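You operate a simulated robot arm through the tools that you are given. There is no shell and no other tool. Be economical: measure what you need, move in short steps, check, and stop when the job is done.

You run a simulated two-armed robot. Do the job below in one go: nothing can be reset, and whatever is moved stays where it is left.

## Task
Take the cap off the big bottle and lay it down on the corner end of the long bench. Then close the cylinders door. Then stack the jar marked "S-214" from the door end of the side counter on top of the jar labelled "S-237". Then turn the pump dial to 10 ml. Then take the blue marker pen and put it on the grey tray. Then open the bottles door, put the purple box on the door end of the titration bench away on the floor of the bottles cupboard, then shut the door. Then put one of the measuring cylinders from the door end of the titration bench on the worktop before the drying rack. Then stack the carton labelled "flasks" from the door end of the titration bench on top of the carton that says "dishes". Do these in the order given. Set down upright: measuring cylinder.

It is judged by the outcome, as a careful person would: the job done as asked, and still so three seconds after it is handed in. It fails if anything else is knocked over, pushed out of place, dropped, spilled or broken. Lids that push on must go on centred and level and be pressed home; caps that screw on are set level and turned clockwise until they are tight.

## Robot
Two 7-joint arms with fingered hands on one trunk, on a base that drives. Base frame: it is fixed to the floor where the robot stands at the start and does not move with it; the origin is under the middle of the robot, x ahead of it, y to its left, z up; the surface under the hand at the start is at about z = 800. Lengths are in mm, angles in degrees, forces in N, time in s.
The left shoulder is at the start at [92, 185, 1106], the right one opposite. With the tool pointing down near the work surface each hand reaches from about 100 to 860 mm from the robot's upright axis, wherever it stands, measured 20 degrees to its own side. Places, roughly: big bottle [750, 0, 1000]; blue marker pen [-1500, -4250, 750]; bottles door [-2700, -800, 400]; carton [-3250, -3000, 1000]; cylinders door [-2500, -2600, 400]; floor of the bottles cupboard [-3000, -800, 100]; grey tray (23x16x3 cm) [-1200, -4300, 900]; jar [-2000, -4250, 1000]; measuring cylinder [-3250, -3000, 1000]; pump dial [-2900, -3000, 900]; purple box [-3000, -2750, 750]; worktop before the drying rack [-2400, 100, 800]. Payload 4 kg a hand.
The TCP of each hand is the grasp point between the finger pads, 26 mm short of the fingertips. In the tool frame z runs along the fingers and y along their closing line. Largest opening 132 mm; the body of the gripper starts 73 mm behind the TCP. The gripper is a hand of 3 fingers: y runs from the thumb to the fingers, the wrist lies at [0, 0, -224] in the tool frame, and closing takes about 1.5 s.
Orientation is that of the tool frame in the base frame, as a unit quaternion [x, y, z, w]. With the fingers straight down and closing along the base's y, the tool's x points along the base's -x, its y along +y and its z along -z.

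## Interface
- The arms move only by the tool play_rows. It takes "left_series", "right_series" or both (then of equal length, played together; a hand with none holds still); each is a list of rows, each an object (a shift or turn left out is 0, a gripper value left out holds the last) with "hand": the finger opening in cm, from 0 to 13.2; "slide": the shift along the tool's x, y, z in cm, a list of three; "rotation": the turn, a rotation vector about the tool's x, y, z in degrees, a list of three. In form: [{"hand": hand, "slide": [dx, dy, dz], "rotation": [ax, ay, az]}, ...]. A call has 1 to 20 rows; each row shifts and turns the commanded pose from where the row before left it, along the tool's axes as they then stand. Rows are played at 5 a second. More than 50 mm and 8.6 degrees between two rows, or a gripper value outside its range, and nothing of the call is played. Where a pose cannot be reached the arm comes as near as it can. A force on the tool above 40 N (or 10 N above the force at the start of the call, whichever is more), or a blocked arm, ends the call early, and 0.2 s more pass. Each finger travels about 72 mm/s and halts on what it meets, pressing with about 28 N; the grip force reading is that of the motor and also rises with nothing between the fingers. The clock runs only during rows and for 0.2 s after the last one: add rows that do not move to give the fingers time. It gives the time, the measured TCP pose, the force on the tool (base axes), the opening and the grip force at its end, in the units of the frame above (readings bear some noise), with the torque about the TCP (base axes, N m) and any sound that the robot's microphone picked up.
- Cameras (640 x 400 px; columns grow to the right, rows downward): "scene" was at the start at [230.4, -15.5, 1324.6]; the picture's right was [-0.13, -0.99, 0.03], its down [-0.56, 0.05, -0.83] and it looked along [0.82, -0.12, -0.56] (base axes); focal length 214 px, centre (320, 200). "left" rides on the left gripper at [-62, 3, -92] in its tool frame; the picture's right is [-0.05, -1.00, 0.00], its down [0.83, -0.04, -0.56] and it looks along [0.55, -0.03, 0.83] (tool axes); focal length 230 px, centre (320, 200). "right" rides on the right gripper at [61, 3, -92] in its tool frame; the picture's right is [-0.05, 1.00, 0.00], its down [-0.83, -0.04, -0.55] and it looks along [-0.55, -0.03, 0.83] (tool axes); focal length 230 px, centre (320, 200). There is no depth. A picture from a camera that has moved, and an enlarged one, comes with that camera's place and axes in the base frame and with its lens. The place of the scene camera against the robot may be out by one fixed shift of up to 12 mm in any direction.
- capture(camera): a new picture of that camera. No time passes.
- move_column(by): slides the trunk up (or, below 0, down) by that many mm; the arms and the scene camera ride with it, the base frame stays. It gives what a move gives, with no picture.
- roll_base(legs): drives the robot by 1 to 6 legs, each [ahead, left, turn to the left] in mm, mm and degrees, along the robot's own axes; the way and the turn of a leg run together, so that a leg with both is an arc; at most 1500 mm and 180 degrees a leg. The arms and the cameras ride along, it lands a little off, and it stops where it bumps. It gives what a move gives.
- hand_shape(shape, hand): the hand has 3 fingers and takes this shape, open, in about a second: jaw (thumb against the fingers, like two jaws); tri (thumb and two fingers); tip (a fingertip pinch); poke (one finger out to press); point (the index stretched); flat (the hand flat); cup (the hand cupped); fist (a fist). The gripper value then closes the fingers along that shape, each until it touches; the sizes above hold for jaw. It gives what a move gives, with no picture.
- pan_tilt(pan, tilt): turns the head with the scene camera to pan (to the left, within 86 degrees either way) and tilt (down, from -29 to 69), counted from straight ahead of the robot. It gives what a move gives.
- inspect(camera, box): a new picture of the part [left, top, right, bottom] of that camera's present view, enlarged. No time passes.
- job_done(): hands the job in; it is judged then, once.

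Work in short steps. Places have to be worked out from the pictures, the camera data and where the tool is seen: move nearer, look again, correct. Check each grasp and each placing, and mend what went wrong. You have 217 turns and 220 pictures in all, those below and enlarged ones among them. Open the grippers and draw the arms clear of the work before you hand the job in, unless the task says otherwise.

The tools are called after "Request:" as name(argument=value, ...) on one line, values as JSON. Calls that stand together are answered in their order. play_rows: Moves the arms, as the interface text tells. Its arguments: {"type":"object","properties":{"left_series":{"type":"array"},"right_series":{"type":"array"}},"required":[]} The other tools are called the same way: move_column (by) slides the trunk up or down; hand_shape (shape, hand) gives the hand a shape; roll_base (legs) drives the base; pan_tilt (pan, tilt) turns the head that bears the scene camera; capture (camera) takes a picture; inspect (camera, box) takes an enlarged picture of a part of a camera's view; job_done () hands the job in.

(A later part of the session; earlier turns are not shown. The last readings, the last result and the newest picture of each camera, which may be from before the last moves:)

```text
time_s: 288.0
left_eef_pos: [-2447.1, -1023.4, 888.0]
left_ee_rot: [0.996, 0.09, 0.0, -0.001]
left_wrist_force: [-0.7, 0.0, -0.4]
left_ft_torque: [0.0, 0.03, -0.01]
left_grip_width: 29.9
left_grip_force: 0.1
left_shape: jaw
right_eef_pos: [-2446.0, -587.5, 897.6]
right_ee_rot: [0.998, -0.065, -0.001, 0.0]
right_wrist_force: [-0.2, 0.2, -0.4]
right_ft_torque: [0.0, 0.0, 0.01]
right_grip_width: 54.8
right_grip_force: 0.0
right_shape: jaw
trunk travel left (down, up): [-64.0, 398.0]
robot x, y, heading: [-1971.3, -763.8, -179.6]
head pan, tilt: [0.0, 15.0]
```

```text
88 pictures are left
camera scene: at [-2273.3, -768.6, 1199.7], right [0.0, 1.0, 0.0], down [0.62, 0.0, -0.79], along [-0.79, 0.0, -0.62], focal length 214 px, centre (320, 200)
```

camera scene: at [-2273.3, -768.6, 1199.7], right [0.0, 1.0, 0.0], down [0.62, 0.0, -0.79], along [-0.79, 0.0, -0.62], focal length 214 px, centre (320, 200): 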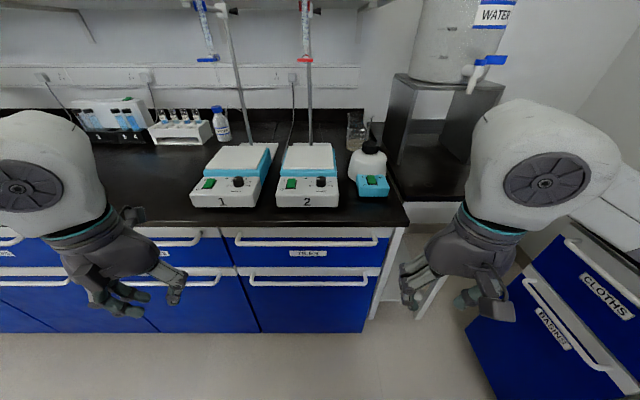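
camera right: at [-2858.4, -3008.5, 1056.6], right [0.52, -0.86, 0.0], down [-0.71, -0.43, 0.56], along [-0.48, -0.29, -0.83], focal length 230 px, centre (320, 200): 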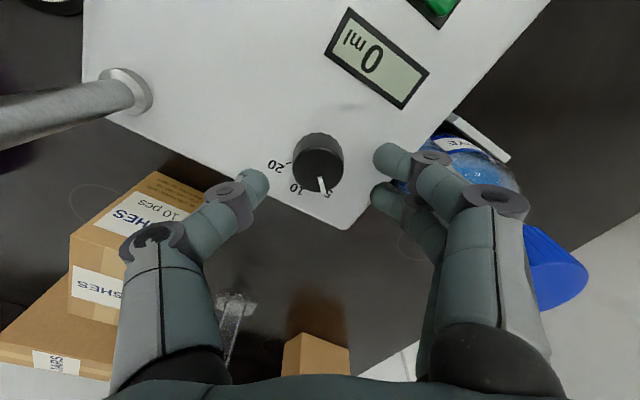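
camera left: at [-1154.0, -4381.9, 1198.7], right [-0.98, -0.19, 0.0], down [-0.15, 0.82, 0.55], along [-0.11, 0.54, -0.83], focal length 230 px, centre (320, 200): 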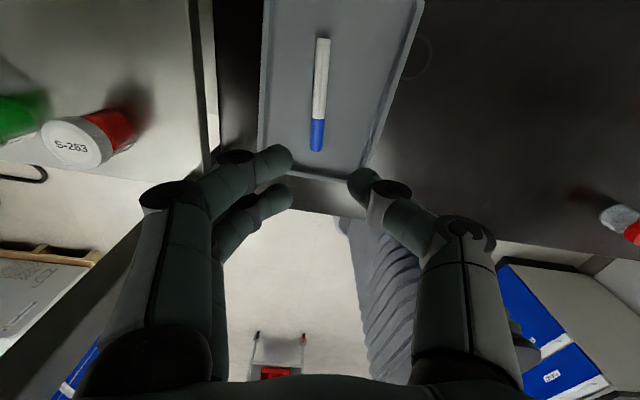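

Door geometry from here: handle bar at z ≈ 623, x ≈ -2625, y from -975 to -630. I pitch the left hand forward to point horizontally.

Request:
play_rows(left_series=[{"rotation": [0, 0, 5]}, {"rotation": [0, 0, 5]}, {"rotation": [0, -8.2, 0]}, {"rotation": [0, -8.2, 0]}, {"rotation": [0, -8.2, 0]}, {"rotation": [0, -8.2, 0]}, {"rotation": [0, -8.2, 0]}, {"rotation": [0, -8.2, 0]}, {"rotation": [0, -8.2, 0]}, {"rotation": [0, -8.2, 0]}, {"rotation": [0, -8.2, 0]}, {"rotation": [0, -8.2, 0]}, {"rotation": [0, -8.2, 0]}, {}])

Request:
capture(camera="scene")

```text
time_s: 291.0
left_eef_pos: [-2509.9, -998.7, 914.7]
left_ee_rot: [0.899, -0.031, -0.436, -0.001]
left_wrist_force: [-0.8, -0.3, 0.2]
left_ft_torque: [0.03, 0.01, -0.01]
left_grip_width: 30.0
left_grip_force: 0.0
left_shape: jaw
left hand out of reach, approached as far as the arm can: row 7, 8, 9, 10, 11, 12, 13
right_eef_pos: [-2445.3, -586.2, 897.5]
right_ee_rot: [0.998, -0.065, -0.001, 0.001]
right_wrist_force: [-0.2, -0.2, -0.4]
right_ft_torque: [-0.02, 0.0, 0.01]
right_grip_width: 54.7
right_grip_force: 0.0
right_shape: jaw
trunk travel left (down, up): [-64.0, 398.0]
robot x, y, heading: [-1970.9, -765.5, -179.8]
head pan, tilt: [0.0, 15.0]
```

```text
87 pictures are left
camera scene: at [-2272.9, -768.5, 1199.9], right [0.0, 1.0, 0.0], down [0.62, 0.0, -0.79], along [-0.79, 0.0, -0.62], focal length 214 px, centre (320, 200)
```

scene: 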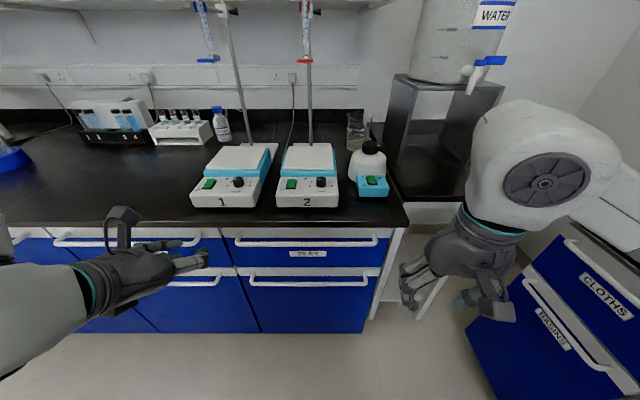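

Pitched 52° so far. I move it down and inward, then continue.

Request:
play_rows(left_series=[{"slide": [3.14, -2.43, 2.48]}, {"slide": [3.14, -2.43, 2.48]}, {"slide": [3.14, -2.43, 2.48]}, {"slide": [3.14, -2.43, 2.48]}, {"slide": [3.14, -2.43, 2.48]}, {"slide": [3.14, -2.43, 2.48]}, {"slide": [3.14, -2.43, 2.48]}, {}, {"rotation": [0, -8, 0]}, {"rotation": [0, -8, 0]}, {"rotation": [0, -8, 0]}, {"rotation": [0, -8, 0]}, {}])

Request:
capture(camera="scene")

Request:
capture(camera="left")

```text
time_s: 293.8
left_eef_pos: [-2504.6, -831.5, 650.9]
left_ee_rot: [0.745, -0.028, -0.667, -0.009]
left_wrist_force: [1.3, 0.7, 0.6]
left_ft_torque: [0.04, -0.01, -0.03]
left_grip_width: 29.9
left_grip_force: 0.0
left_shape: jaw
left hand out of reach, approached as far as the arm can: row 1, 12
right_eef_pos: [-2445.4, -586.9, 898.5]
right_ee_rot: [0.998, -0.066, -0.002, 0.0]
right_wrist_force: [0.3, -0.5, 0.0]
right_ft_torque: [0.0, -0.01, -0.02]
right_grip_width: 54.6
right_grip_force: 0.0
right_shape: jaw
trunk travel left (down, up): [-64.0, 398.0]
robot x, y, heading: [-1970.0, -765.4, -180.1]
head pan, tilt: [0.0, 15.0]
```

```text
86 pictures are left
camera scene: at [-2273.2, -768.7, 1199.8], right [0.0, 1.0, 0.0], down [0.62, 0.0, -0.79], along [-0.79, 0.0, -0.62], focal length 214 px, centre (320, 200)
```

scene: 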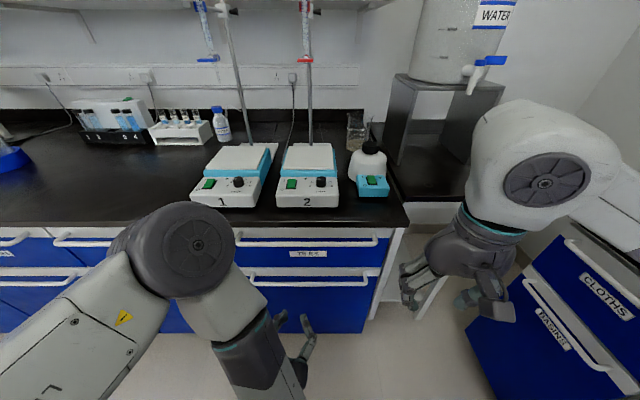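

```text
85 pictures are left
camera left: at [-2419.5, -837.4, 721.4], right [0.05, 1.0, 0.03], down [0.64, -0.01, -0.77], along [-0.76, 0.05, -0.64], focal length 230 px, centre (320, 200)
```

left: 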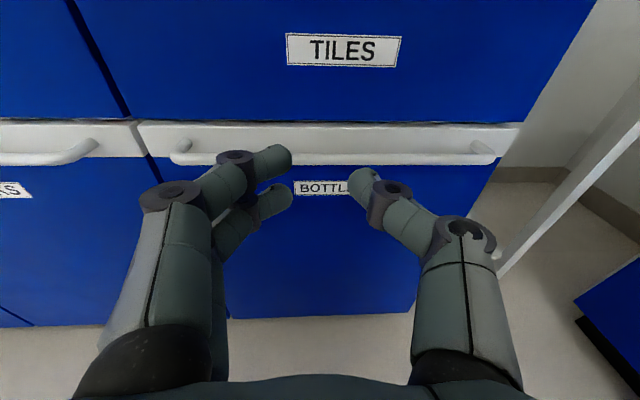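

The label reads BOTTLES, and the bar is at about x -2633, z 600. I roll the hand 90° so it closes vertically on the bar.

Request:
play_rows(left_series=[{"hand": 7, "rotation": [0, 0, 8.2]}, {"rotation": [0, 0, 8.2]}, {"rotation": [0, 0, 8.2]}, {"rotation": [0, 0, 8.2]}, {"rotation": [0, 0, 8.2]}, {"rotation": [0, 0, 8.2]}, {"rotation": [0, 0, 8.2]}, {"rotation": [0, 0, 8.2]}, {"rotation": [0, 0, 8.2]}, {"rotation": [0, 0, 8.2]}, {"rotation": [0, 0, 8.0]}, {}])

Request:
capture(camera="left")

```text
time_s: 296.4
left_eef_pos: [-2505.0, -830.3, 650.5]
left_ee_rot: [-0.507, 0.547, 0.477, -0.465]
left_wrist_force: [0.1, -0.6, -0.8]
left_ft_torque: [0.02, -0.01, 0.01]
left_grip_width: 69.5
left_grip_force: 0.1
left_shape: jaw
right_eef_pos: [-2445.9, -586.8, 899.5]
right_ee_rot: [0.998, -0.065, -0.002, 0.001]
right_wrist_force: [0.1, 0.8, -0.2]
right_ft_torque: [0.0, 0.01, -0.02]
right_grip_width: 54.5
right_grip_force: 0.0
right_shape: jaw
trunk travel left (down, up): [-64.0, 398.0]
robot x, y, heading: [-1970.2, -765.2, -179.8]
head pan, tilt: [0.0, 15.0]
```

```text
84 pictures are left
camera left: at [-2409.6, -773.7, 662.0], right [0.11, 0.02, -0.99], down [0.51, -0.86, 0.04], along [-0.85, -0.51, -0.11], focal length 230 px, centre (320, 200)
```

left: 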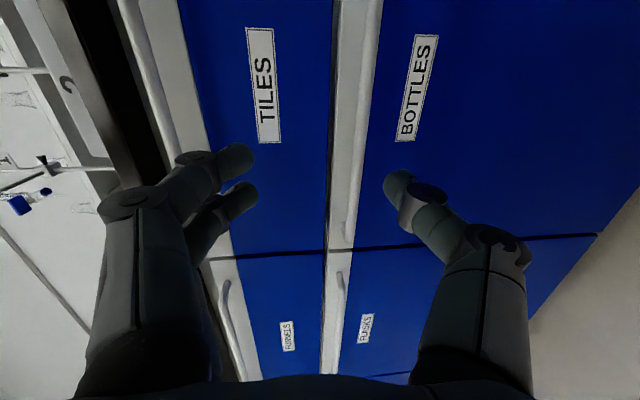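

Hand is horizontal, closing vertically. I align at z 597 and advance onto the bar.

Request:
play_rows(left_series=[{"slide": [0.2, -2.1, 0]}, {"slide": [0.2, -2.0, 0]}, {"slide": [0, 0, 4]}, {"slide": [0, 0, 4]}, {"slide": [0, 0, 3]}, {}])

Request:
capture(camera="left")

```text
time_s: 297.8
left_eef_pos: [-2597.5, -790.8, 637.6]
left_ee_rot: [-0.508, 0.547, 0.476, -0.464]
left_wrist_force: [0.2, -0.5, -1.0]
left_ft_torque: [-0.01, -0.01, -0.01]
left_grip_width: 69.7
left_grip_force: 0.0
left_shape: jaw
left hand out of reach, approached as far as the arm can: row 1, 2, 3, 4, 5
right_eef_pos: [-2445.4, -587.3, 898.2]
right_ee_rot: [0.998, -0.065, -0.002, 0.001]
right_wrist_force: [0.2, 0.4, -0.8]
right_ft_torque: [0.0, -0.03, -0.02]
right_grip_width: 54.4
right_grip_force: 0.1
right_shape: jaw
trunk travel left (down, up): [-64.0, 398.0]
robot x, y, heading: [-1970.1, -765.5, -179.9]
head pan, tilt: [0.0, 15.0]
```

```text
83 pictures are left
camera left: at [-2503.1, -733.6, 648.8], right [0.11, 0.02, -0.99], down [0.51, -0.86, 0.04], along [-0.85, -0.51, -0.11], focal length 230 px, centre (320, 200)
```

left: 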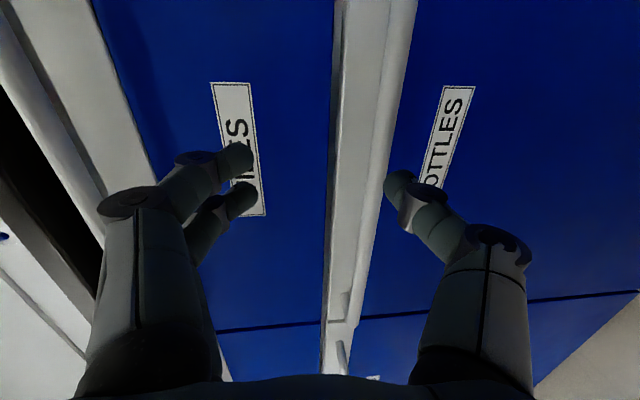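

The arm is at a fold limit, but the trunk can bring it down: I lower the trunk 40 mm so the hand reaches z 598.

Request:
move_column(by=-40)

Request:
capture(camera="left")

```text
time_s: 298.7
left_eef_pos: [-2598.5, -789.9, 601.5]
left_ee_rot: [-0.504, 0.546, 0.48, -0.466]
left_wrist_force: [-1.5, 0.0, 0.7]
left_ft_torque: [-0.02, 0.0, -0.03]
left_grip_width: 69.6
left_grip_force: 0.1
left_shape: jaw
right_eef_pos: [-2444.4, -586.4, 860.1]
right_ee_rot: [0.998, -0.064, -0.003, 0.001]
right_wrist_force: [-0.2, 1.2, -0.7]
right_ft_torque: [-0.01, 0.0, 0.0]
right_grip_width: 54.5
right_grip_force: 0.0
right_shape: jaw
trunk travel left (down, up): [-24.0, 438.0]
robot x, y, heading: [-1969.7, -767.6, -180.0]
head pan, tilt: [0.0, 15.0]
```

```text
82 pictures are left
camera left: at [-2503.5, -734.0, 610.8], right [0.11, 0.02, -0.99], down [0.51, -0.86, 0.04], along [-0.85, -0.51, -0.1], focal length 230 px, centre (320, 200)
```

left: 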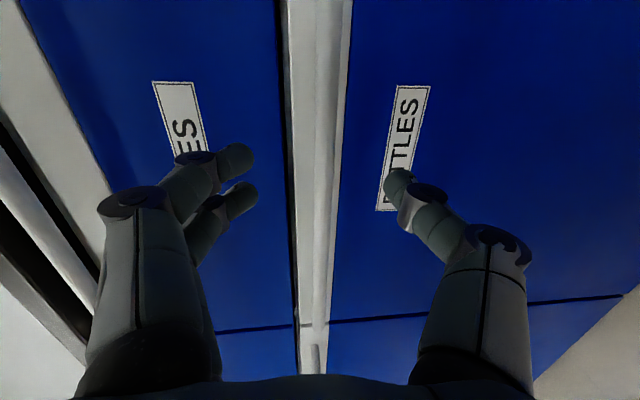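

The bar is centred between the fingers. I drive 28 mm ahead and close.

Request:
roll_base(legs=[[28, 0, 0]])

Request:
play_rows(left_series=[{"hand": 0}, {}, {}, {}, {}, {}])

Request:
capture(camera="left")

```text
time_s: 299.5
left_eef_pos: [-2626.8, -790.0, 597.7]
left_ee_rot: [-0.506, 0.547, 0.478, -0.464]
left_wrist_force: [-0.1, 0.5, 0.0]
left_ft_torque: [0.03, 0.02, 0.01]
left_grip_width: 69.3
left_grip_force: 0.0
left_shape: jaw
right_eef_pos: [-2474.0, -586.1, 857.8]
right_ee_rot: [0.998, -0.065, -0.001, 0.0]
right_wrist_force: [-0.4, 0.3, -0.8]
right_ft_torque: [-0.01, -0.03, 0.01]
right_grip_width: 54.8
right_grip_force: 0.1
right_shape: jaw
trunk travel left (down, up): [-24.0, 438.0]
robot x, y, heading: [-1999.7, -764.4, -179.8]
head pan, tilt: [0.0, 15.0]
```

```text
time_s: 300.9
left_eef_pos: [-2627.4, -789.8, 599.2]
left_ee_rot: [-0.506, 0.547, 0.479, -0.464]
left_wrist_force: [-1.9, -0.2, 0.2]
left_ft_torque: [0.01, 0.0, -0.05]
left_grip_width: 8.0
left_grip_force: 27.9
left_shape: jaw
right_eef_pos: [-2474.8, -586.4, 857.6]
right_ee_rot: [0.998, -0.066, -0.002, 0.001]
right_wrist_force: [0.7, 0.5, 0.1]
right_ft_torque: [-0.02, 0.0, 0.0]
right_grip_width: 54.4
right_grip_force: 0.2
right_shape: jaw
trunk travel left (down, up): [-24.0, 438.0]
robot x, y, heading: [-2000.6, -763.7, -180.1]
head pan, tilt: [0.0, 15.0]
```

```text
81 pictures are left
camera left: at [-2532.2, -733.6, 608.9], right [0.11, 0.02, -0.99], down [0.51, -0.86, 0.04], along [-0.85, -0.51, -0.11], focal length 230 px, centre (320, 200)
```

left: 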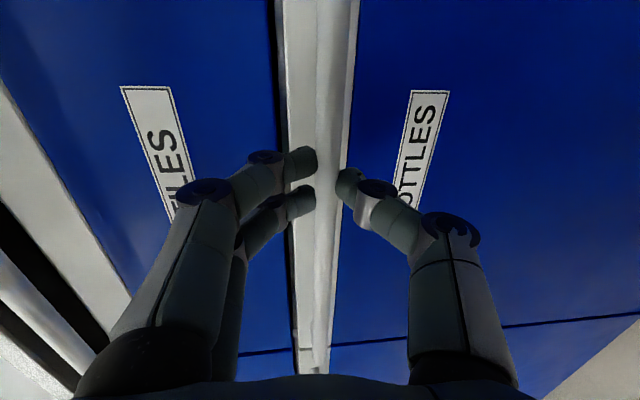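

Bar gripped. I pull by driving 100 mm back.

Request:
roll_base(legs=[[-100, 0, 0]])

Request:
capture(camera="left")

Request:
capture(camera="scene")

```text
time_s: 302.1
left_eef_pos: [-2525.5, -790.8, 598.7]
left_ee_rot: [-0.505, 0.547, 0.479, -0.465]
left_wrist_force: [1.0, 0.4, -0.5]
left_ft_torque: [0.02, -0.01, 0.02]
left_grip_width: 3.3
left_grip_force: 28.1
left_shape: jaw
right_eef_pos: [-2372.1, -586.9, 858.4]
right_ee_rot: [0.998, -0.066, -0.002, 0.001]
right_wrist_force: [0.5, 0.2, -0.8]
right_ft_torque: [0.0, 0.0, 0.01]
right_grip_width: 54.4
right_grip_force: 0.1
right_shape: jaw
trunk travel left (down, up): [-24.0, 438.0]
robot x, y, heading: [-1897.9, -767.1, -180.1]
head pan, tilt: [0.0, 15.0]
```

```text
80 pictures are left
camera left: at [-2430.1, -733.5, 609.3], right [0.11, 0.02, -0.99], down [0.51, -0.86, 0.04], along [-0.85, -0.51, -0.11], focal length 230 px, centre (320, 200)
```

left: 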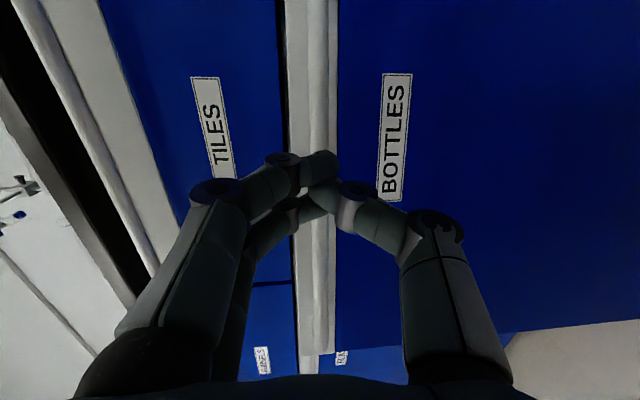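

```text
79 pictures are left
camera scene: at [-2240.1, -768.3, 1130.6], right [0.0, 1.0, 0.0], down [0.68, 0.0, -0.73], along [-0.73, 0.0, -0.68], focal length 214 px, centre (320, 200)
```

scene: 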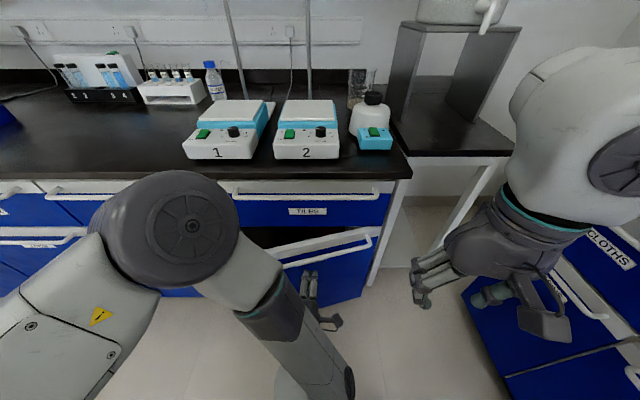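

The door has come open about 20°, hinged on its right. I now use the left hand as a stick: back off, go left past the free edge, then enter behind it.

Request:
roll_base(legs=[[-60, 0, 0], [0, 320, 0]])

Request:
capture(camera="scene")

```text
time_s: 304.8
left_eef_pos: [-2466.1, -1108.5, 598.6]
left_ee_rot: [-0.505, 0.547, 0.48, -0.464]
left_wrist_force: [0.5, 0.0, -0.3]
left_ft_torque: [0.02, 0.0, 0.0]
left_grip_width: 2.6
left_grip_force: 27.5
left_shape: jaw
right_eef_pos: [-2313.0, -906.0, 857.8]
right_ee_rot: [0.998, -0.066, -0.001, -0.001]
right_wrist_force: [-0.7, -0.5, -0.1]
right_ft_torque: [0.02, -0.02, 0.0]
right_grip_width: 54.4
right_grip_force: 0.1
right_shape: jaw
trunk travel left (down, up): [-24.0, 438.0]
robot x, y, heading: [-1840.2, -1087.5, 179.9]
head pan, tilt: [0.0, 15.0]
```

```text
78 pictures are left
camera scene: at [-2181.4, -1087.7, 1130.2], right [0.0, 1.0, 0.0], down [0.68, 0.0, -0.73], along [-0.73, 0.0, -0.68], focal length 214 px, centre (320, 200)
```

scene: 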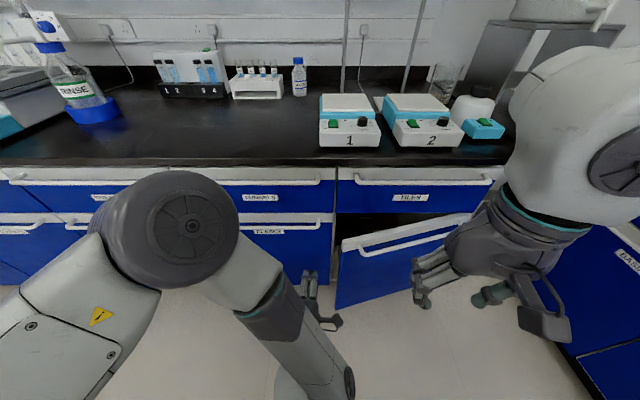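

Free edge is at (-2562, -1015). I advance 115 mm beside it, then sweep right.

Request:
roll_base(legs=[[112, 0, 0], [0, -300, 0]])

Request:
capture(camera="scene")

```text
time_s: 306.8
left_eef_pos: [-2579.3, -1022.2, 598.1]
left_ee_rot: [-0.507, 0.546, 0.47, -0.473]
left_wrist_force: [1.9, -7.2, -0.7]
left_ft_torque: [-0.14, 0.01, -0.05]
left_grip_width: 3.1
left_grip_force: 27.9
left_shape: jaw
right_eef_pos: [-2424.5, -809.7, 857.3]
right_ee_rot: [0.998, -0.066, -0.002, 0.002]
right_wrist_force: [0.8, -0.1, 0.6]
right_ft_torque: [0.01, 0.04, 0.03]
right_grip_width: 54.6
right_grip_force: 0.0
right_shape: jaw
trunk travel left (down, up): [-24.0, 438.0]
robot x, y, heading: [-1953.3, -987.3, 179.8]
head pan, tilt: [0.0, 15.0]
stopped in leg 2: the force on the tool passed its limit at 65 N (the readings are from after the stop); the commanded pose is now the measured one
```

```text
77 pictures are left
camera scene: at [-2293.5, -990.5, 1130.2], right [0.0, 1.0, 0.0], down [0.68, 0.0, -0.73], along [-0.73, 0.0, -0.68], focal length 214 px, centre (320, 200)
```

scene: 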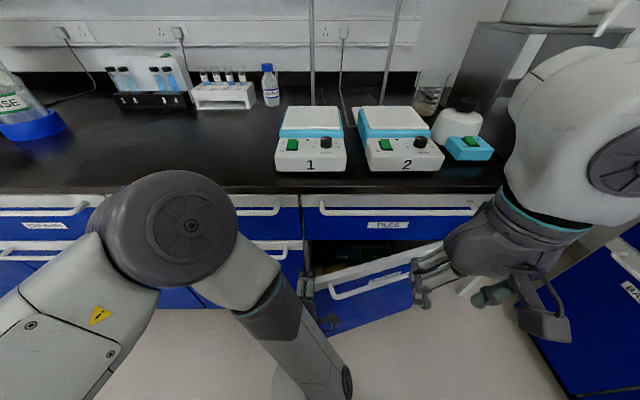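

The fingers met the door's edge face. I back off 25 mm left, go 40 mm deeper, then sweep again.

Request:
roll_base(legs=[[0, 28, 0], [42, 0, 0]])

Request:
roll_base(legs=[[0, -120, 0]])

Request:
capture(camera="scene")

```text
time_s: 308.1
left_eef_pos: [-2622.0, -1049.0, 597.3]
left_ee_rot: [-0.507, 0.547, 0.471, -0.471]
left_wrist_force: [-0.5, 0.0, 0.7]
left_ft_torque: [0.01, 0.01, 0.0]
left_grip_width: 2.8
left_grip_force: 28.0
left_shape: jaw
right_eef_pos: [-2467.9, -837.9, 856.4]
right_ee_rot: [0.998, -0.066, -0.001, 0.001]
right_wrist_force: [-1.1, -0.3, -0.3]
right_ft_torque: [0.01, -0.05, 0.03]
right_grip_width: 54.6
right_grip_force: 0.2
right_shape: jaw
trunk travel left (down, up): [-24.0, 438.0]
robot x, y, heading: [-1994.1, -1018.7, 180.3]
head pan, tilt: [0.0, 15.0]
```

```text
time_s: 309.0
left_eef_pos: [-2620.3, -1020.4, 596.5]
left_ee_rot: [-0.508, 0.546, 0.461, -0.48]
left_wrist_force: [2.5, -7.8, -1.4]
left_ft_torque: [-0.21, 0.0, -0.42]
left_grip_width: 3.1
left_grip_force: 27.8
left_shape: jaw
right_eef_pos: [-2466.9, -798.6, 858.1]
right_ee_rot: [0.998, -0.066, -0.002, 0.003]
right_wrist_force: [0.8, -0.8, 0.0]
right_ft_torque: [0.01, 0.06, 0.0]
right_grip_width: 54.8
right_grip_force: 0.0
right_shape: jaw
trunk travel left (down, up): [-24.0, 438.0]
robot x, y, heading: [-1993.2, -978.5, 179.9]
head pan, tilt: [0.0, 15.0]
stopped in leg 1: the force on the tool passed its limit at 71 N (the readings are from after the stop); the commanded pose is now the measured one
```

```text
76 pictures are left
camera scene: at [-2335.9, -981.4, 1130.2], right [0.0, 1.0, 0.0], down [0.68, 0.0, -0.73], along [-0.73, 0.0, -0.68], focal length 214 px, centre (320, 200)
```

scene: 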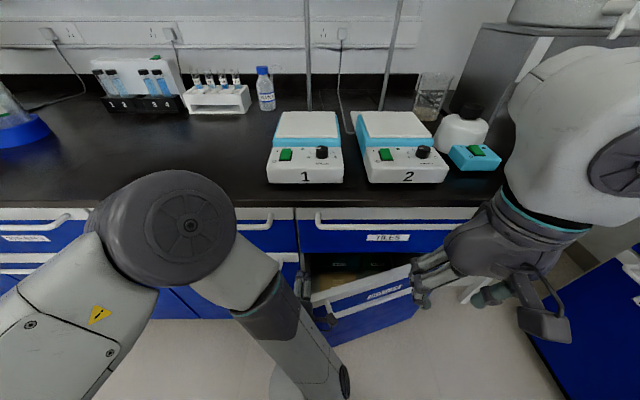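

Edge-on again: a straight hand can't get behind it. Better: grip the bar once more and swing the robot along the door's arc. First reposition with the robot turned 13° to match the door.

Request:
roll_base(legs=[[-150, 15, 0], [0, -310, 0], [0, 0, 13]])

Request:
play_rows(left_series=[{"hand": 7}, {}, {}, {}])

Request:
capture(camera="left")

Request:
capture(camera="scene")

```text
time_s: 311.1
left_eef_pos: [-2468.2, -1001.7, 596.3]
left_ee_rot: [-0.511, 0.542, 0.453, -0.49]
left_wrist_force: [2.1, -2.9, -2.1]
left_ft_torque: [-0.03, -0.05, 0.02]
left_grip_width: 2.9
left_grip_force: 28.2
left_shape: jaw
right_eef_pos: [-2317.4, -771.4, 856.8]
right_ee_rot: [0.998, -0.062, -0.001, 0.002]
right_wrist_force: [0.2, 0.5, 0.9]
right_ft_torque: [-0.01, 0.02, 0.0]
right_grip_width: 54.8
right_grip_force: 0.1
right_shape: jaw
trunk travel left (down, up): [-24.0, 438.0]
robot x, y, heading: [-1842.7, -945.4, -179.6]
head pan, tilt: [0.0, 15.0]
stopped in leg 2: the force on the tool passed its limit at 62 N (the readings are from after the stop); the commanded pose is now the measured one
```

```text
time_s: 312.1
left_eef_pos: [-2469.1, -1004.6, 597.1]
left_ee_rot: [-0.512, 0.541, 0.451, -0.491]
left_wrist_force: [12.6, -25.3, -6.0]
left_ft_torque: [0.32, 0.06, 0.43]
left_grip_width: 62.2
left_grip_force: 0.1
left_shape: jaw
right_eef_pos: [-2316.7, -772.0, 858.8]
right_ee_rot: [0.998, -0.062, -0.002, 0.001]
right_wrist_force: [0.1, 0.4, 0.3]
right_ft_torque: [-0.05, -0.01, -0.01]
right_grip_width: 54.4
right_grip_force: 0.1
right_shape: jaw
trunk travel left (down, up): [-24.0, 438.0]
robot x, y, heading: [-1842.4, -949.4, -179.5]
head pan, tilt: [0.0, 15.0]
```

```text
75 pictures are left
camera left: at [-2377.4, -941.1, 604.1], right [0.11, -0.01, -0.99], down [0.56, -0.82, 0.07], along [-0.82, -0.57, -0.08], focal length 230 px, centre (320, 200)
```

left: 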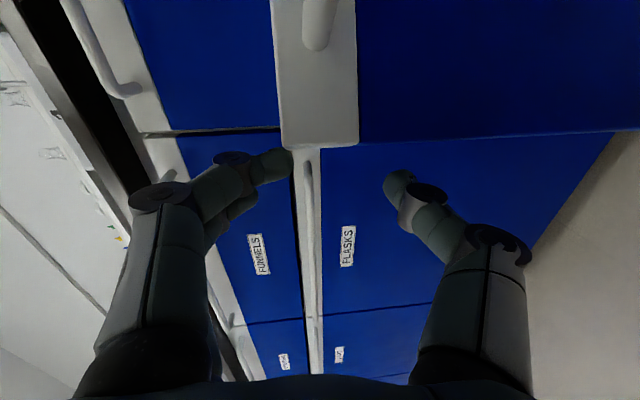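

```text
74 pictures are left
camera scene: at [-2184.9, -954.1, 1130.2], right [-0.01, 1.0, 0.0], down [0.68, 0.01, -0.73], along [-0.73, 0.0, -0.68], focal length 214 px, centre (320, 200)
```

scene: 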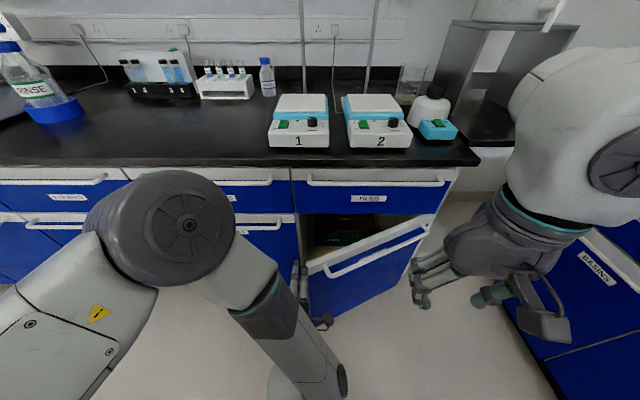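

Backing out dragged the door to about 25° open. Now I come at it with the robot turned 30° right so that the fingers point behind the door.

Request:
roll_base(legs=[[-45, 20, 0], [0, 300, 0], [0, 0, -30]])

Request:
play_rows(left_series=[{"hand": 1}, {}, {}, {}])

Request:
capture(camera="scene")

```text
time_s: 316.1
left_eef_pos: [-2365.6, -1006.9, 597.0]
left_ee_rot: [-0.353, 0.655, 0.566, -0.356]
left_wrist_force: [0.6, 0.9, 0.5]
left_ft_torque: [-0.03, 0.0, 0.02]
left_grip_width: 69.6
left_grip_force: 0.1
left_shape: jaw
right_eef_pos: [-2119.1, -882.9, 858.7]
right_ee_rot: [0.948, -0.318, -0.002, 0.001]
right_wrist_force: [0.5, 0.9, -0.7]
right_ft_torque: [-0.01, -0.04, 0.02]
right_grip_width: 54.8
right_grip_force: 0.2
right_shape: jaw
trunk travel left (down, up): [-24.0, 438.0]
robot x, y, heading: [-1796.0, -1271.9, 150.3]
head pan, tilt: [0.0, 15.0]
```

```text
time_s: 317.1
left_eef_pos: [-2367.1, -1006.8, 596.9]
left_ee_rot: [-0.353, 0.655, 0.565, -0.356]
left_wrist_force: [0.3, 0.1, 0.1]
left_ft_torque: [0.0, 0.02, 0.03]
left_grip_width: 10.4
left_grip_force: 0.1
left_shape: jaw
right_eef_pos: [-2119.9, -883.0, 858.5]
right_ee_rot: [0.948, -0.317, -0.002, 0.0]
right_wrist_force: [-0.8, -0.1, 0.6]
right_ft_torque: [-0.02, -0.04, -0.02]
right_grip_width: 54.7
right_grip_force: 0.1
right_shape: jaw
trunk travel left (down, up): [-24.0, 438.0]
robot x, y, heading: [-1793.8, -1269.9, 150.6]
head pan, tilt: [0.0, 15.0]
```

```text
73 pictures are left
camera scene: at [-2092.5, -1103.1, 1130.2], right [0.49, 0.87, 0.0], down [0.59, -0.34, -0.73], along [-0.64, 0.36, -0.68], focal length 214 px, centre (320, 200)
```

scene: 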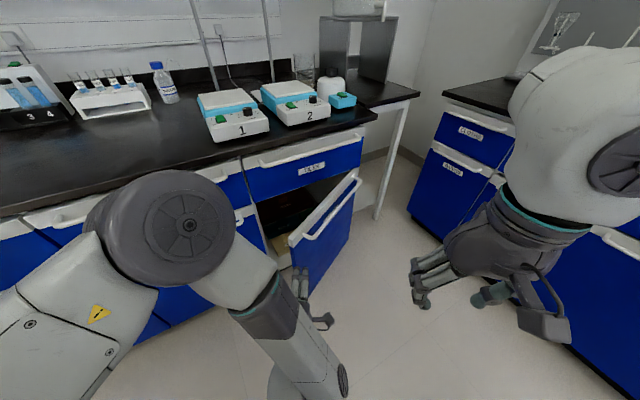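

Now I drive in so the fingers go behind the free edge.

Request:
roll_base(legs=[[168, 97, 0]])

Request:
capture(camera="scene")

Request:
capture(camera="left")

```text
time_s: 318.5
left_eef_pos: [-2508.9, -1015.4, 592.1]
left_ee_rot: [-0.357, 0.658, 0.557, -0.36]
left_wrist_force: [0.1, 0.0, -0.8]
left_ft_torque: [0.02, 0.03, -0.01]
left_grip_width: 0.0
left_grip_force: 27.5
left_shape: jaw
right_eef_pos: [-2265.1, -885.2, 857.1]
right_ee_rot: [0.948, -0.318, -0.001, 0.001]
right_wrist_force: [-0.2, 0.3, -0.9]
right_ft_torque: [0.01, -0.05, 0.0]
right_grip_width: 54.5
right_grip_force: 0.0
right_shape: jaw
trunk travel left (down, up): [-24.0, 438.0]
robot x, y, heading: [-1938.2, -1270.0, 150.2]
head pan, tilt: [0.0, 15.0]
stopped in leg 1: the force on the tool passed its limit at 50 N (the readings are from after the stop); the commanded pose is now the measured one
```

```text
72 pictures are left
camera scene: at [-2238.4, -1104.2, 1128.9], right [0.49, 0.87, 0.0], down [0.59, -0.34, -0.73], along [-0.64, 0.36, -0.68], focal length 214 px, centre (320, 200)
```

scene: 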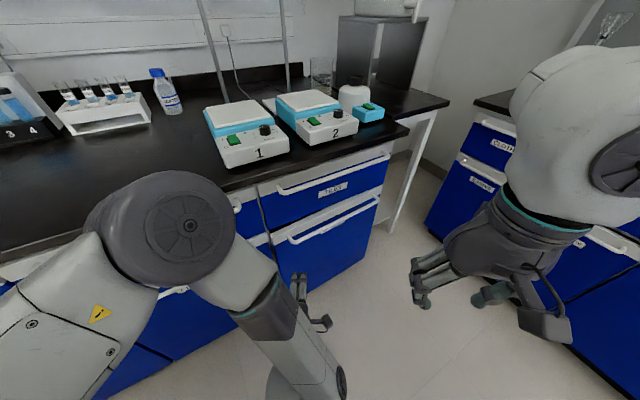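

```text
71 pictures are left
camera left: at [-2398.5, -1004.5, 599.9], right [0.09, -0.08, -0.99], down [0.08, -0.99, 0.09], along [-0.99, -0.09, -0.09], focal length 230 px, centre (320, 200)
```

left: 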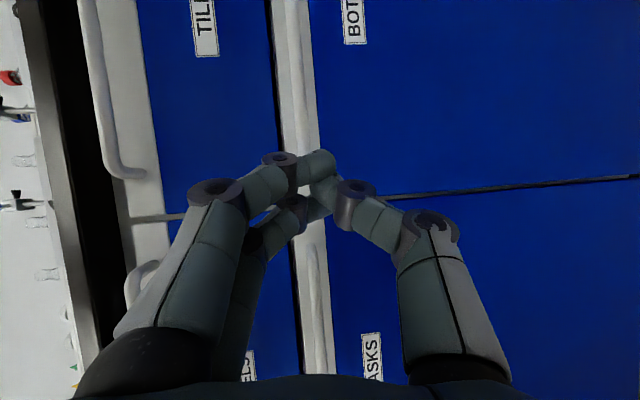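

The hand pushed the door shut again. I return to the handle: grip nearer its free end and then swing the base in an arc about the hinge.

Request:
roll_base(legs=[[-60, -30, 0], [0, 0, 29.8], [0, -390, 0]])

Request:
play_rows(left_series=[{"hand": 7}, {}, {}, {}])

Request:
capture(camera="left")

```text
time_s: 323.0
left_eef_pos: [-2496.3, -943.7, 593.1]
left_ee_rot: [-0.515, 0.543, 0.443, -0.494]
left_wrist_force: [-0.7, -0.6, -0.8]
left_ft_torque: [0.02, 0.0, -0.01]
left_grip_width: 0.1
left_grip_force: 27.3
left_shape: jaw
right_eef_pos: [-2349.9, -706.6, 858.1]
right_ee_rot: [0.998, -0.059, -0.003, 0.001]
right_wrist_force: [-0.8, -0.6, 0.4]
right_ft_torque: [0.0, 0.01, 0.02]
right_grip_width: 54.7
right_grip_force: 0.0
right_shape: jaw
trunk travel left (down, up): [-24.0, 438.0]
robot x, y, heading: [-1875.3, -876.4, -179.2]
head pan, tilt: [0.0, 15.0]
```

```text
time_s: 324.0
left_eef_pos: [-2497.3, -943.8, 595.0]
left_ee_rot: [-0.516, 0.541, 0.444, -0.494]
left_wrist_force: [0.5, 1.1, 0.8]
left_ft_torque: [-0.02, 0.0, 0.01]
left_grip_width: 69.4
left_grip_force: 0.0
left_shape: jaw
right_eef_pos: [-2351.1, -707.6, 857.9]
right_ee_rot: [0.998, -0.058, -0.002, 0.002]
right_wrist_force: [0.9, -0.3, 0.6]
right_ft_torque: [0.02, -0.02, -0.01]
right_grip_width: 54.7
right_grip_force: 0.2
right_shape: jaw
trunk travel left (down, up): [-24.0, 438.0]
robot x, y, heading: [-1876.1, -880.1, -179.2]
head pan, tilt: [0.0, 15.0]
```

```text
70 pictures are left
camera left: at [-2406.2, -878.8, 601.8], right [0.12, -0.02, -0.99], down [0.57, -0.82, 0.09], along [-0.81, -0.58, -0.08], focal length 230 px, centre (320, 200)
```

left: 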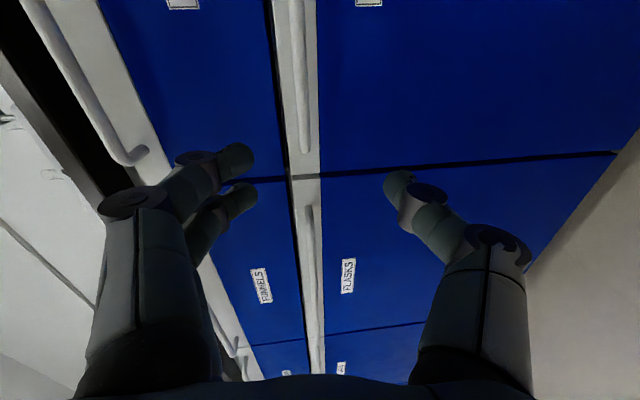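

Bar end at y -975, z 593: good. I drive 130 mm ahead and grip.

Request:
roll_base(legs=[[130, -14, 0]])

Request:
play_rows(left_series=[{"hand": 0}, {}, {}, {}, {}, {}])

```text
time_s: 325.3
left_eef_pos: [-2629.9, -932.8, 594.4]
left_ee_rot: [-0.516, 0.542, 0.443, -0.493]
left_wrist_force: [-0.5, 0.7, 0.5]
left_ft_torque: [0.01, 0.01, 0.04]
left_grip_width: 69.5
left_grip_force: 0.1
left_shape: jaw
right_eef_pos: [-2484.7, -695.3, 858.1]
right_ee_rot: [0.998, -0.058, -0.002, 0.002]
right_wrist_force: [-1.0, -0.1, -0.7]
right_ft_torque: [0.02, 0.02, 0.0]
right_grip_width: 54.6
right_grip_force: 0.1
right_shape: jaw
trunk travel left (down, up): [-24.0, 438.0]
robot x, y, heading: [-2009.3, -867.0, -179.4]
head pan, tilt: [0.0, 15.0]
```

```text
time_s: 326.7
left_eef_pos: [-2630.1, -931.0, 594.1]
left_ee_rot: [-0.516, 0.542, 0.444, -0.493]
left_wrist_force: [-1.9, 1.4, -0.7]
left_ft_torque: [0.03, 0.03, -0.02]
left_grip_width: 6.7
left_grip_force: 27.8
left_shape: jaw
right_eef_pos: [-2484.5, -694.8, 858.1]
right_ee_rot: [0.998, -0.057, -0.003, 0.002]
right_wrist_force: [0.2, 0.7, -0.1]
right_ft_torque: [-0.02, -0.03, 0.0]
right_grip_width: 54.7
right_grip_force: 0.1
right_shape: jaw
trunk travel left (down, up): [-24.0, 438.0]
robot x, y, heading: [-2011.6, -865.9, -179.0]
head pan, tilt: [0.0, 15.0]
```

Gripped. I swing 10° about the hinge as an arc (back, right and turning left together).

Request:
roll_base(legs=[[-53, -113, 10]])

Request:
capture(camera="scene")

```text
time_s: 328.0
left_eef_pos: [-2567.7, -918.7, 593.7]
left_ee_rot: [0.56, -0.495, -0.399, 0.53]
left_wrist_force: [-9.1, 28.4, -5.0]
left_ft_torque: [0.1, -0.08, -0.44]
left_grip_width: 7.0
left_grip_force: 28.5
left_shape: jaw
right_eef_pos: [-2466.0, -661.4, 858.4]
right_ee_rot: [1.0, 0.031, -0.001, 0.002]
right_wrist_force: [-0.5, 0.3, 0.5]
right_ft_torque: [0.01, -0.01, 0.01]
right_grip_width: 54.7
right_grip_force: 0.0
right_shape: jaw
trunk travel left (down, up): [-24.0, 438.0]
robot x, y, heading: [-1963.6, -746.0, -169.0]
head pan, tilt: [0.0, 15.0]
```

```text
69 pictures are left
camera scene: at [-2303.1, -814.6, 1130.0], right [-0.19, 0.98, 0.0], down [0.67, 0.13, -0.73], along [-0.72, -0.14, -0.68], focal length 214 px, centre (320, 200)
```

scene: 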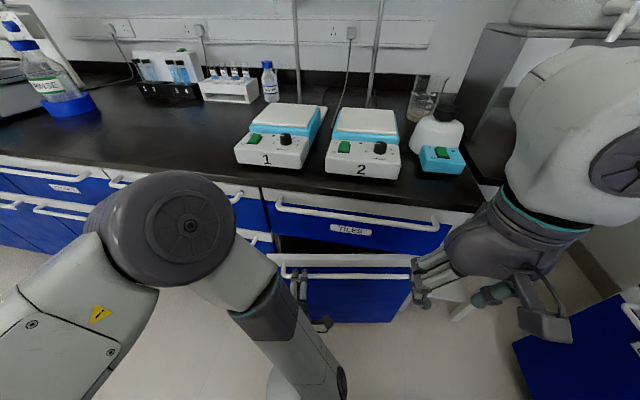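

Still gripped and the door follows. I continue the arc.

Request:
roll_base(legs=[[-53, -120, 10], [-53, -118, 10]])

Request:
capture(camera="scene")

```text
time_s: 330.2
left_eef_pos: [-2459.4, -854.2, 592.5]
left_ee_rot: [0.638, -0.39, -0.302, 0.591]
left_wrist_force: [-0.5, 2.6, -4.2]
left_ft_torque: [0.09, -0.03, -0.06]
left_grip_width: 6.4
left_grip_force: 28.0
left_shape: jaw
right_eef_pos: [-2450.3, -578.9, 859.1]
right_ee_rot: [0.979, 0.203, -0.001, 0.002]
right_wrist_force: [0.5, 1.2, 0.0]
right_ft_torque: [-0.01, -0.01, -0.03]
right_grip_width: 54.7
right_grip_force: 0.0
right_shape: jaw
trunk travel left (down, up): [-24.0, 438.0]
robot x, y, heading: [-1955.2, -489.9, -149.1]
head pan, tilt: [0.0, 15.0]
```

```text
68 pictures are left
camera scene: at [-2246.6, -670.7, 1130.1], right [-0.51, 0.86, 0.0], down [0.58, 0.35, -0.73], along [-0.63, -0.38, -0.68], focal length 214 px, centre (320, 200)
```

scene: 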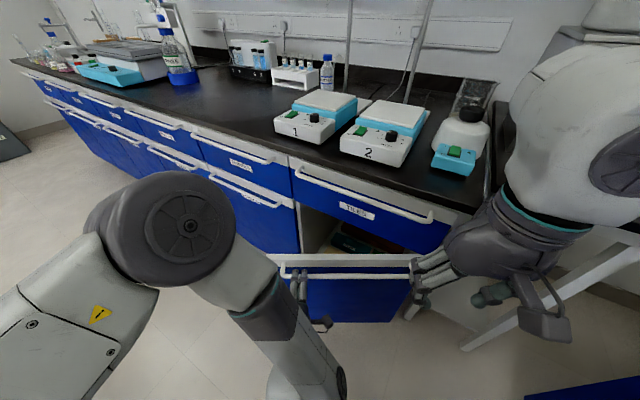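

Door is at 30° now. I release, back off, and come round to enter behind the free edge with the robot turned to 150°.

Request:
play_rows(left_series=[{"hand": 8}, {}, {}])

Request:
roll_base(legs=[[-160, 0, 0], [444, 755, 0], [0, 0, -61]])

Request:
play_rows(left_series=[{"hand": 1}, {}, {}])

Request:
capture(camera="scene")

```text
time_s: 331.0
left_eef_pos: [-2458.7, -854.7, 593.9]
left_ee_rot: [0.639, -0.391, -0.301, 0.59]
left_wrist_force: [0.5, 1.0, 0.0]
left_ft_torque: [0.01, 0.02, -0.01]
left_grip_width: 79.5
left_grip_force: 0.1
left_shape: jaw
right_eef_pos: [-2450.9, -578.5, 858.9]
right_ee_rot: [0.979, 0.203, -0.002, 0.002]
right_wrist_force: [0.1, 0.1, 0.0]
right_ft_torque: [-0.01, -0.03, -0.01]
right_grip_width: 54.8
right_grip_force: 0.1
right_shape: jaw
trunk travel left (down, up): [-24.0, 438.0]
robot x, y, heading: [-1951.2, -488.8, -149.1]
head pan, tilt: [0.0, 15.0]
```

```text
time_s: 339.2
left_eef_pos: [-2370.6, -995.3, 594.1]
left_ee_rot: [-0.346, 0.664, 0.563, -0.35]
left_wrist_force: [-0.4, -0.1, 0.1]
left_ft_torque: [-0.01, 0.0, -0.03]
left_grip_width: 79.5
left_grip_force: 0.1
left_shape: jaw
right_eef_pos: [-2122.4, -873.5, 858.3]
right_ee_rot: [0.943, -0.332, -0.004, 0.001]
right_wrist_force: [-0.4, 0.1, -0.5]
right_ft_torque: [0.0, -0.02, 0.0]
right_grip_width: 54.7
right_grip_force: 0.0
right_shape: jaw
trunk travel left (down, up): [-24.0, 438.0]
robot x, y, heading: [-1809.7, -1272.3, 148.9]
head pan, tilt: [0.0, 15.0]
```

```text
time_s: 340.0
left_eef_pos: [-2371.4, -996.2, 593.1]
left_ee_rot: [-0.346, 0.664, 0.563, -0.35]
left_wrist_force: [-0.3, 0.0, 0.2]
left_ft_torque: [0.03, 0.01, -0.03]
left_grip_width: 10.7
left_grip_force: 0.0
left_shape: jaw
right_eef_pos: [-2123.0, -874.1, 857.9]
right_ee_rot: [0.944, -0.331, -0.002, 0.001]
right_wrist_force: [-0.6, -0.2, -0.5]
right_ft_torque: [0.01, 0.01, 0.03]
right_grip_width: 54.5
right_grip_force: 0.0
right_shape: jaw
trunk travel left (down, up): [-24.0, 438.0]
robot x, y, heading: [-1807.3, -1269.3, 148.8]
head pan, tilt: [0.0, 15.0]
```

```text
67 pictures are left
camera scene: at [-2101.9, -1093.7, 1130.2], right [0.52, 0.86, 0.0], down [0.58, -0.35, -0.73], along [-0.63, 0.38, -0.68], focal length 214 px, centre (320, 200)
```

scene: 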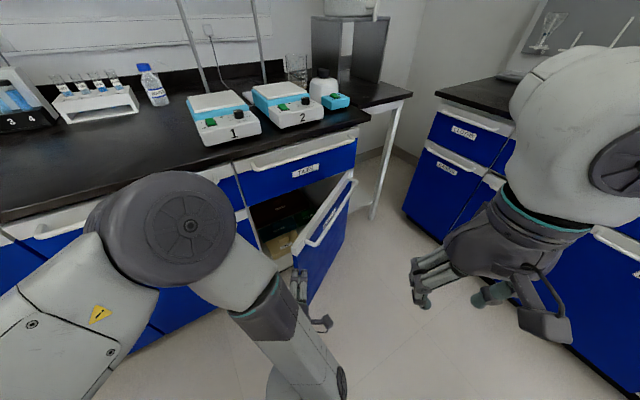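

Free edge at (-2431, -974). I first shift 45 mm to -y, then drive straight in by 200 mm.

Request:
roll_base(legs=[[-23, 38, 0], [172, 105, 0]])

Request:
capture(camera="scene")

```text
time_s: 342.1
left_eef_pos: [-2571.7, -1040.3, 593.7]
left_ee_rot: [-0.345, 0.663, 0.563, -0.351]
left_wrist_force: [-1.2, 0.5, 0.8]
left_ft_torque: [0.02, -0.02, -0.01]
left_grip_width: 10.3
left_grip_force: 0.0
left_shape: jaw
right_eef_pos: [-2323.0, -917.6, 857.9]
right_ee_rot: [0.944, -0.331, -0.003, 0.0]
right_wrist_force: [0.4, -0.6, 0.1]
right_ft_torque: [0.01, -0.02, 0.02]
right_grip_width: 54.5
right_grip_force: 0.0
right_shape: jaw
trunk travel left (down, up): [-24.0, 438.0]
robot x, y, heading: [-2009.6, -1318.0, 148.8]
head pan, tilt: [0.0, 15.0]
```

```text
66 pictures are left
camera scene: at [-2303.2, -1138.5, 1129.9], right [0.52, 0.85, 0.0], down [0.58, -0.35, -0.73], along [-0.63, 0.38, -0.68], focal length 214 px, centre (320, 200)
```

scene: 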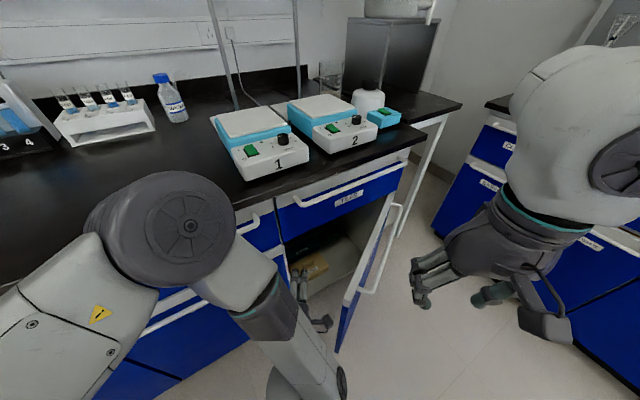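

The fingers are behind the door. I sweep toward +y to swing it open.

Request:
roll_base(legs=[[78, -245, 0]])

Request:
capture(camera="scene")

```text
time_s: 343.4
left_eef_pos: [-2547.2, -946.1, 589.9]
left_ee_rot: [-0.346, 0.666, 0.558, -0.354]
left_wrist_force: [-0.6, -0.5, 1.4]
left_ft_torque: [0.0, 0.01, 0.01]
left_grip_width: 10.2
left_grip_force: 0.0
left_shape: jaw
right_eef_pos: [-2299.1, -819.7, 857.8]
right_ee_rot: [0.944, -0.331, -0.003, 0.002]
right_wrist_force: [-0.6, 0.9, -0.2]
right_ft_torque: [-0.05, 0.02, -0.03]
right_grip_width: 54.4
right_grip_force: 0.1
right_shape: jaw
trunk travel left (down, up): [-24.0, 438.0]
robot x, y, heading: [-1983.8, -1220.8, 148.7]
head pan, tilt: [0.0, 15.0]
stopped in leg 1: the force on the tool passed its limit at 62 N (the readings are from after the stop); the commanded pose is now the measured one
```

```text
65 pictures are left
camera scene: at [-2279.1, -1038.0, 1129.4], right [0.52, 0.85, 0.0], down [0.58, -0.36, -0.73], along [-0.63, 0.38, -0.68], focal length 214 px, centre (320, 200)
```

scene: 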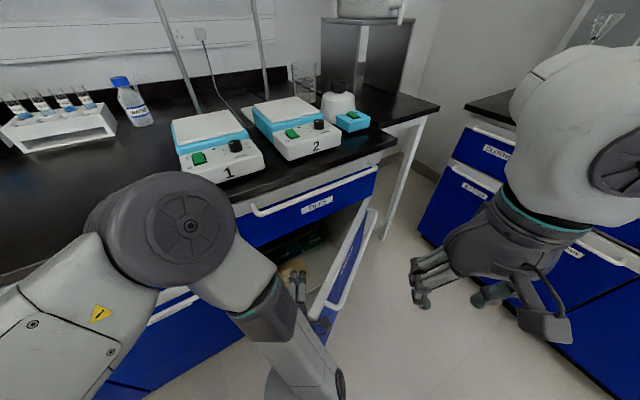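

The door moved a bit. Pushing square to the hand (pure strafe right) is better; I repeat in short legs.

Request:
roll_base(legs=[[0, -80, 0]])

Request:
roll_base(legs=[[0, -80, 0]])

Request:
capture(camera="scene")

```text
time_s: 344.2
left_eef_pos: [-2532.0, -933.0, 591.1]
left_ee_rot: [-0.347, 0.668, 0.554, -0.356]
left_wrist_force: [5.3, -6.3, 1.7]
left_ft_torque: [-0.02, -0.04, -0.53]
left_grip_width: 10.4
left_grip_force: 0.1
left_shape: jaw
right_eef_pos: [-2287.7, -800.5, 859.6]
right_ee_rot: [0.945, -0.328, -0.005, 0.002]
right_wrist_force: [0.0, -0.1, -0.1]
right_ft_torque: [-0.03, 0.03, -0.01]
right_grip_width: 54.6
right_grip_force: 0.1
right_shape: jaw
trunk travel left (down, up): [-24.0, 438.0]
robot x, y, heading: [-1974.3, -1200.0, 148.7]
head pan, tilt: [0.0, 15.0]
stopped in leg 1: the robot was blocked; the commanded pose is now the measured one
```

```text
time_s: 345.0
left_eef_pos: [-2524.3, -926.4, 590.1]
left_ee_rot: [-0.349, 0.669, 0.55, -0.359]
left_wrist_force: [7.0, -8.7, 6.9]
left_ft_torque: [-0.1, -0.56, -0.81]
left_grip_width: 10.1
left_grip_force: 0.0
left_shape: jaw
right_eef_pos: [-2281.4, -791.4, 859.1]
right_ee_rot: [0.946, -0.325, -0.004, 0.002]
right_wrist_force: [1.6, 0.3, -0.4]
right_ft_torque: [0.03, 0.02, 0.0]
right_grip_width: 54.5
right_grip_force: 0.0
right_shape: jaw
trunk travel left (down, up): [-24.0, 438.0]
robot x, y, heading: [-1971.4, -1187.9, 149.1]
head pan, tilt: [0.0, 15.0]
stopped in leg 1: the force on the tool passed its limit at 54 N (the readings are from after the stop); the commanded pose is now the measured one
```

```text
64 pictures are left
camera scene: at [-2257.5, -1009.6, 1130.7], right [0.51, 0.86, 0.0], down [0.58, -0.35, -0.74], along [-0.63, 0.38, -0.68], focal length 214 px, centre (320, 200)
```

scene: 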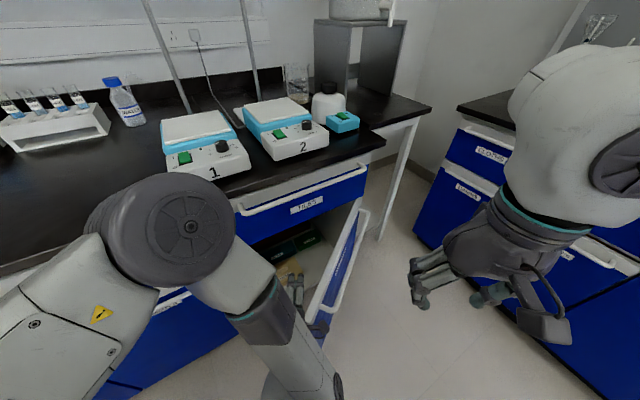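

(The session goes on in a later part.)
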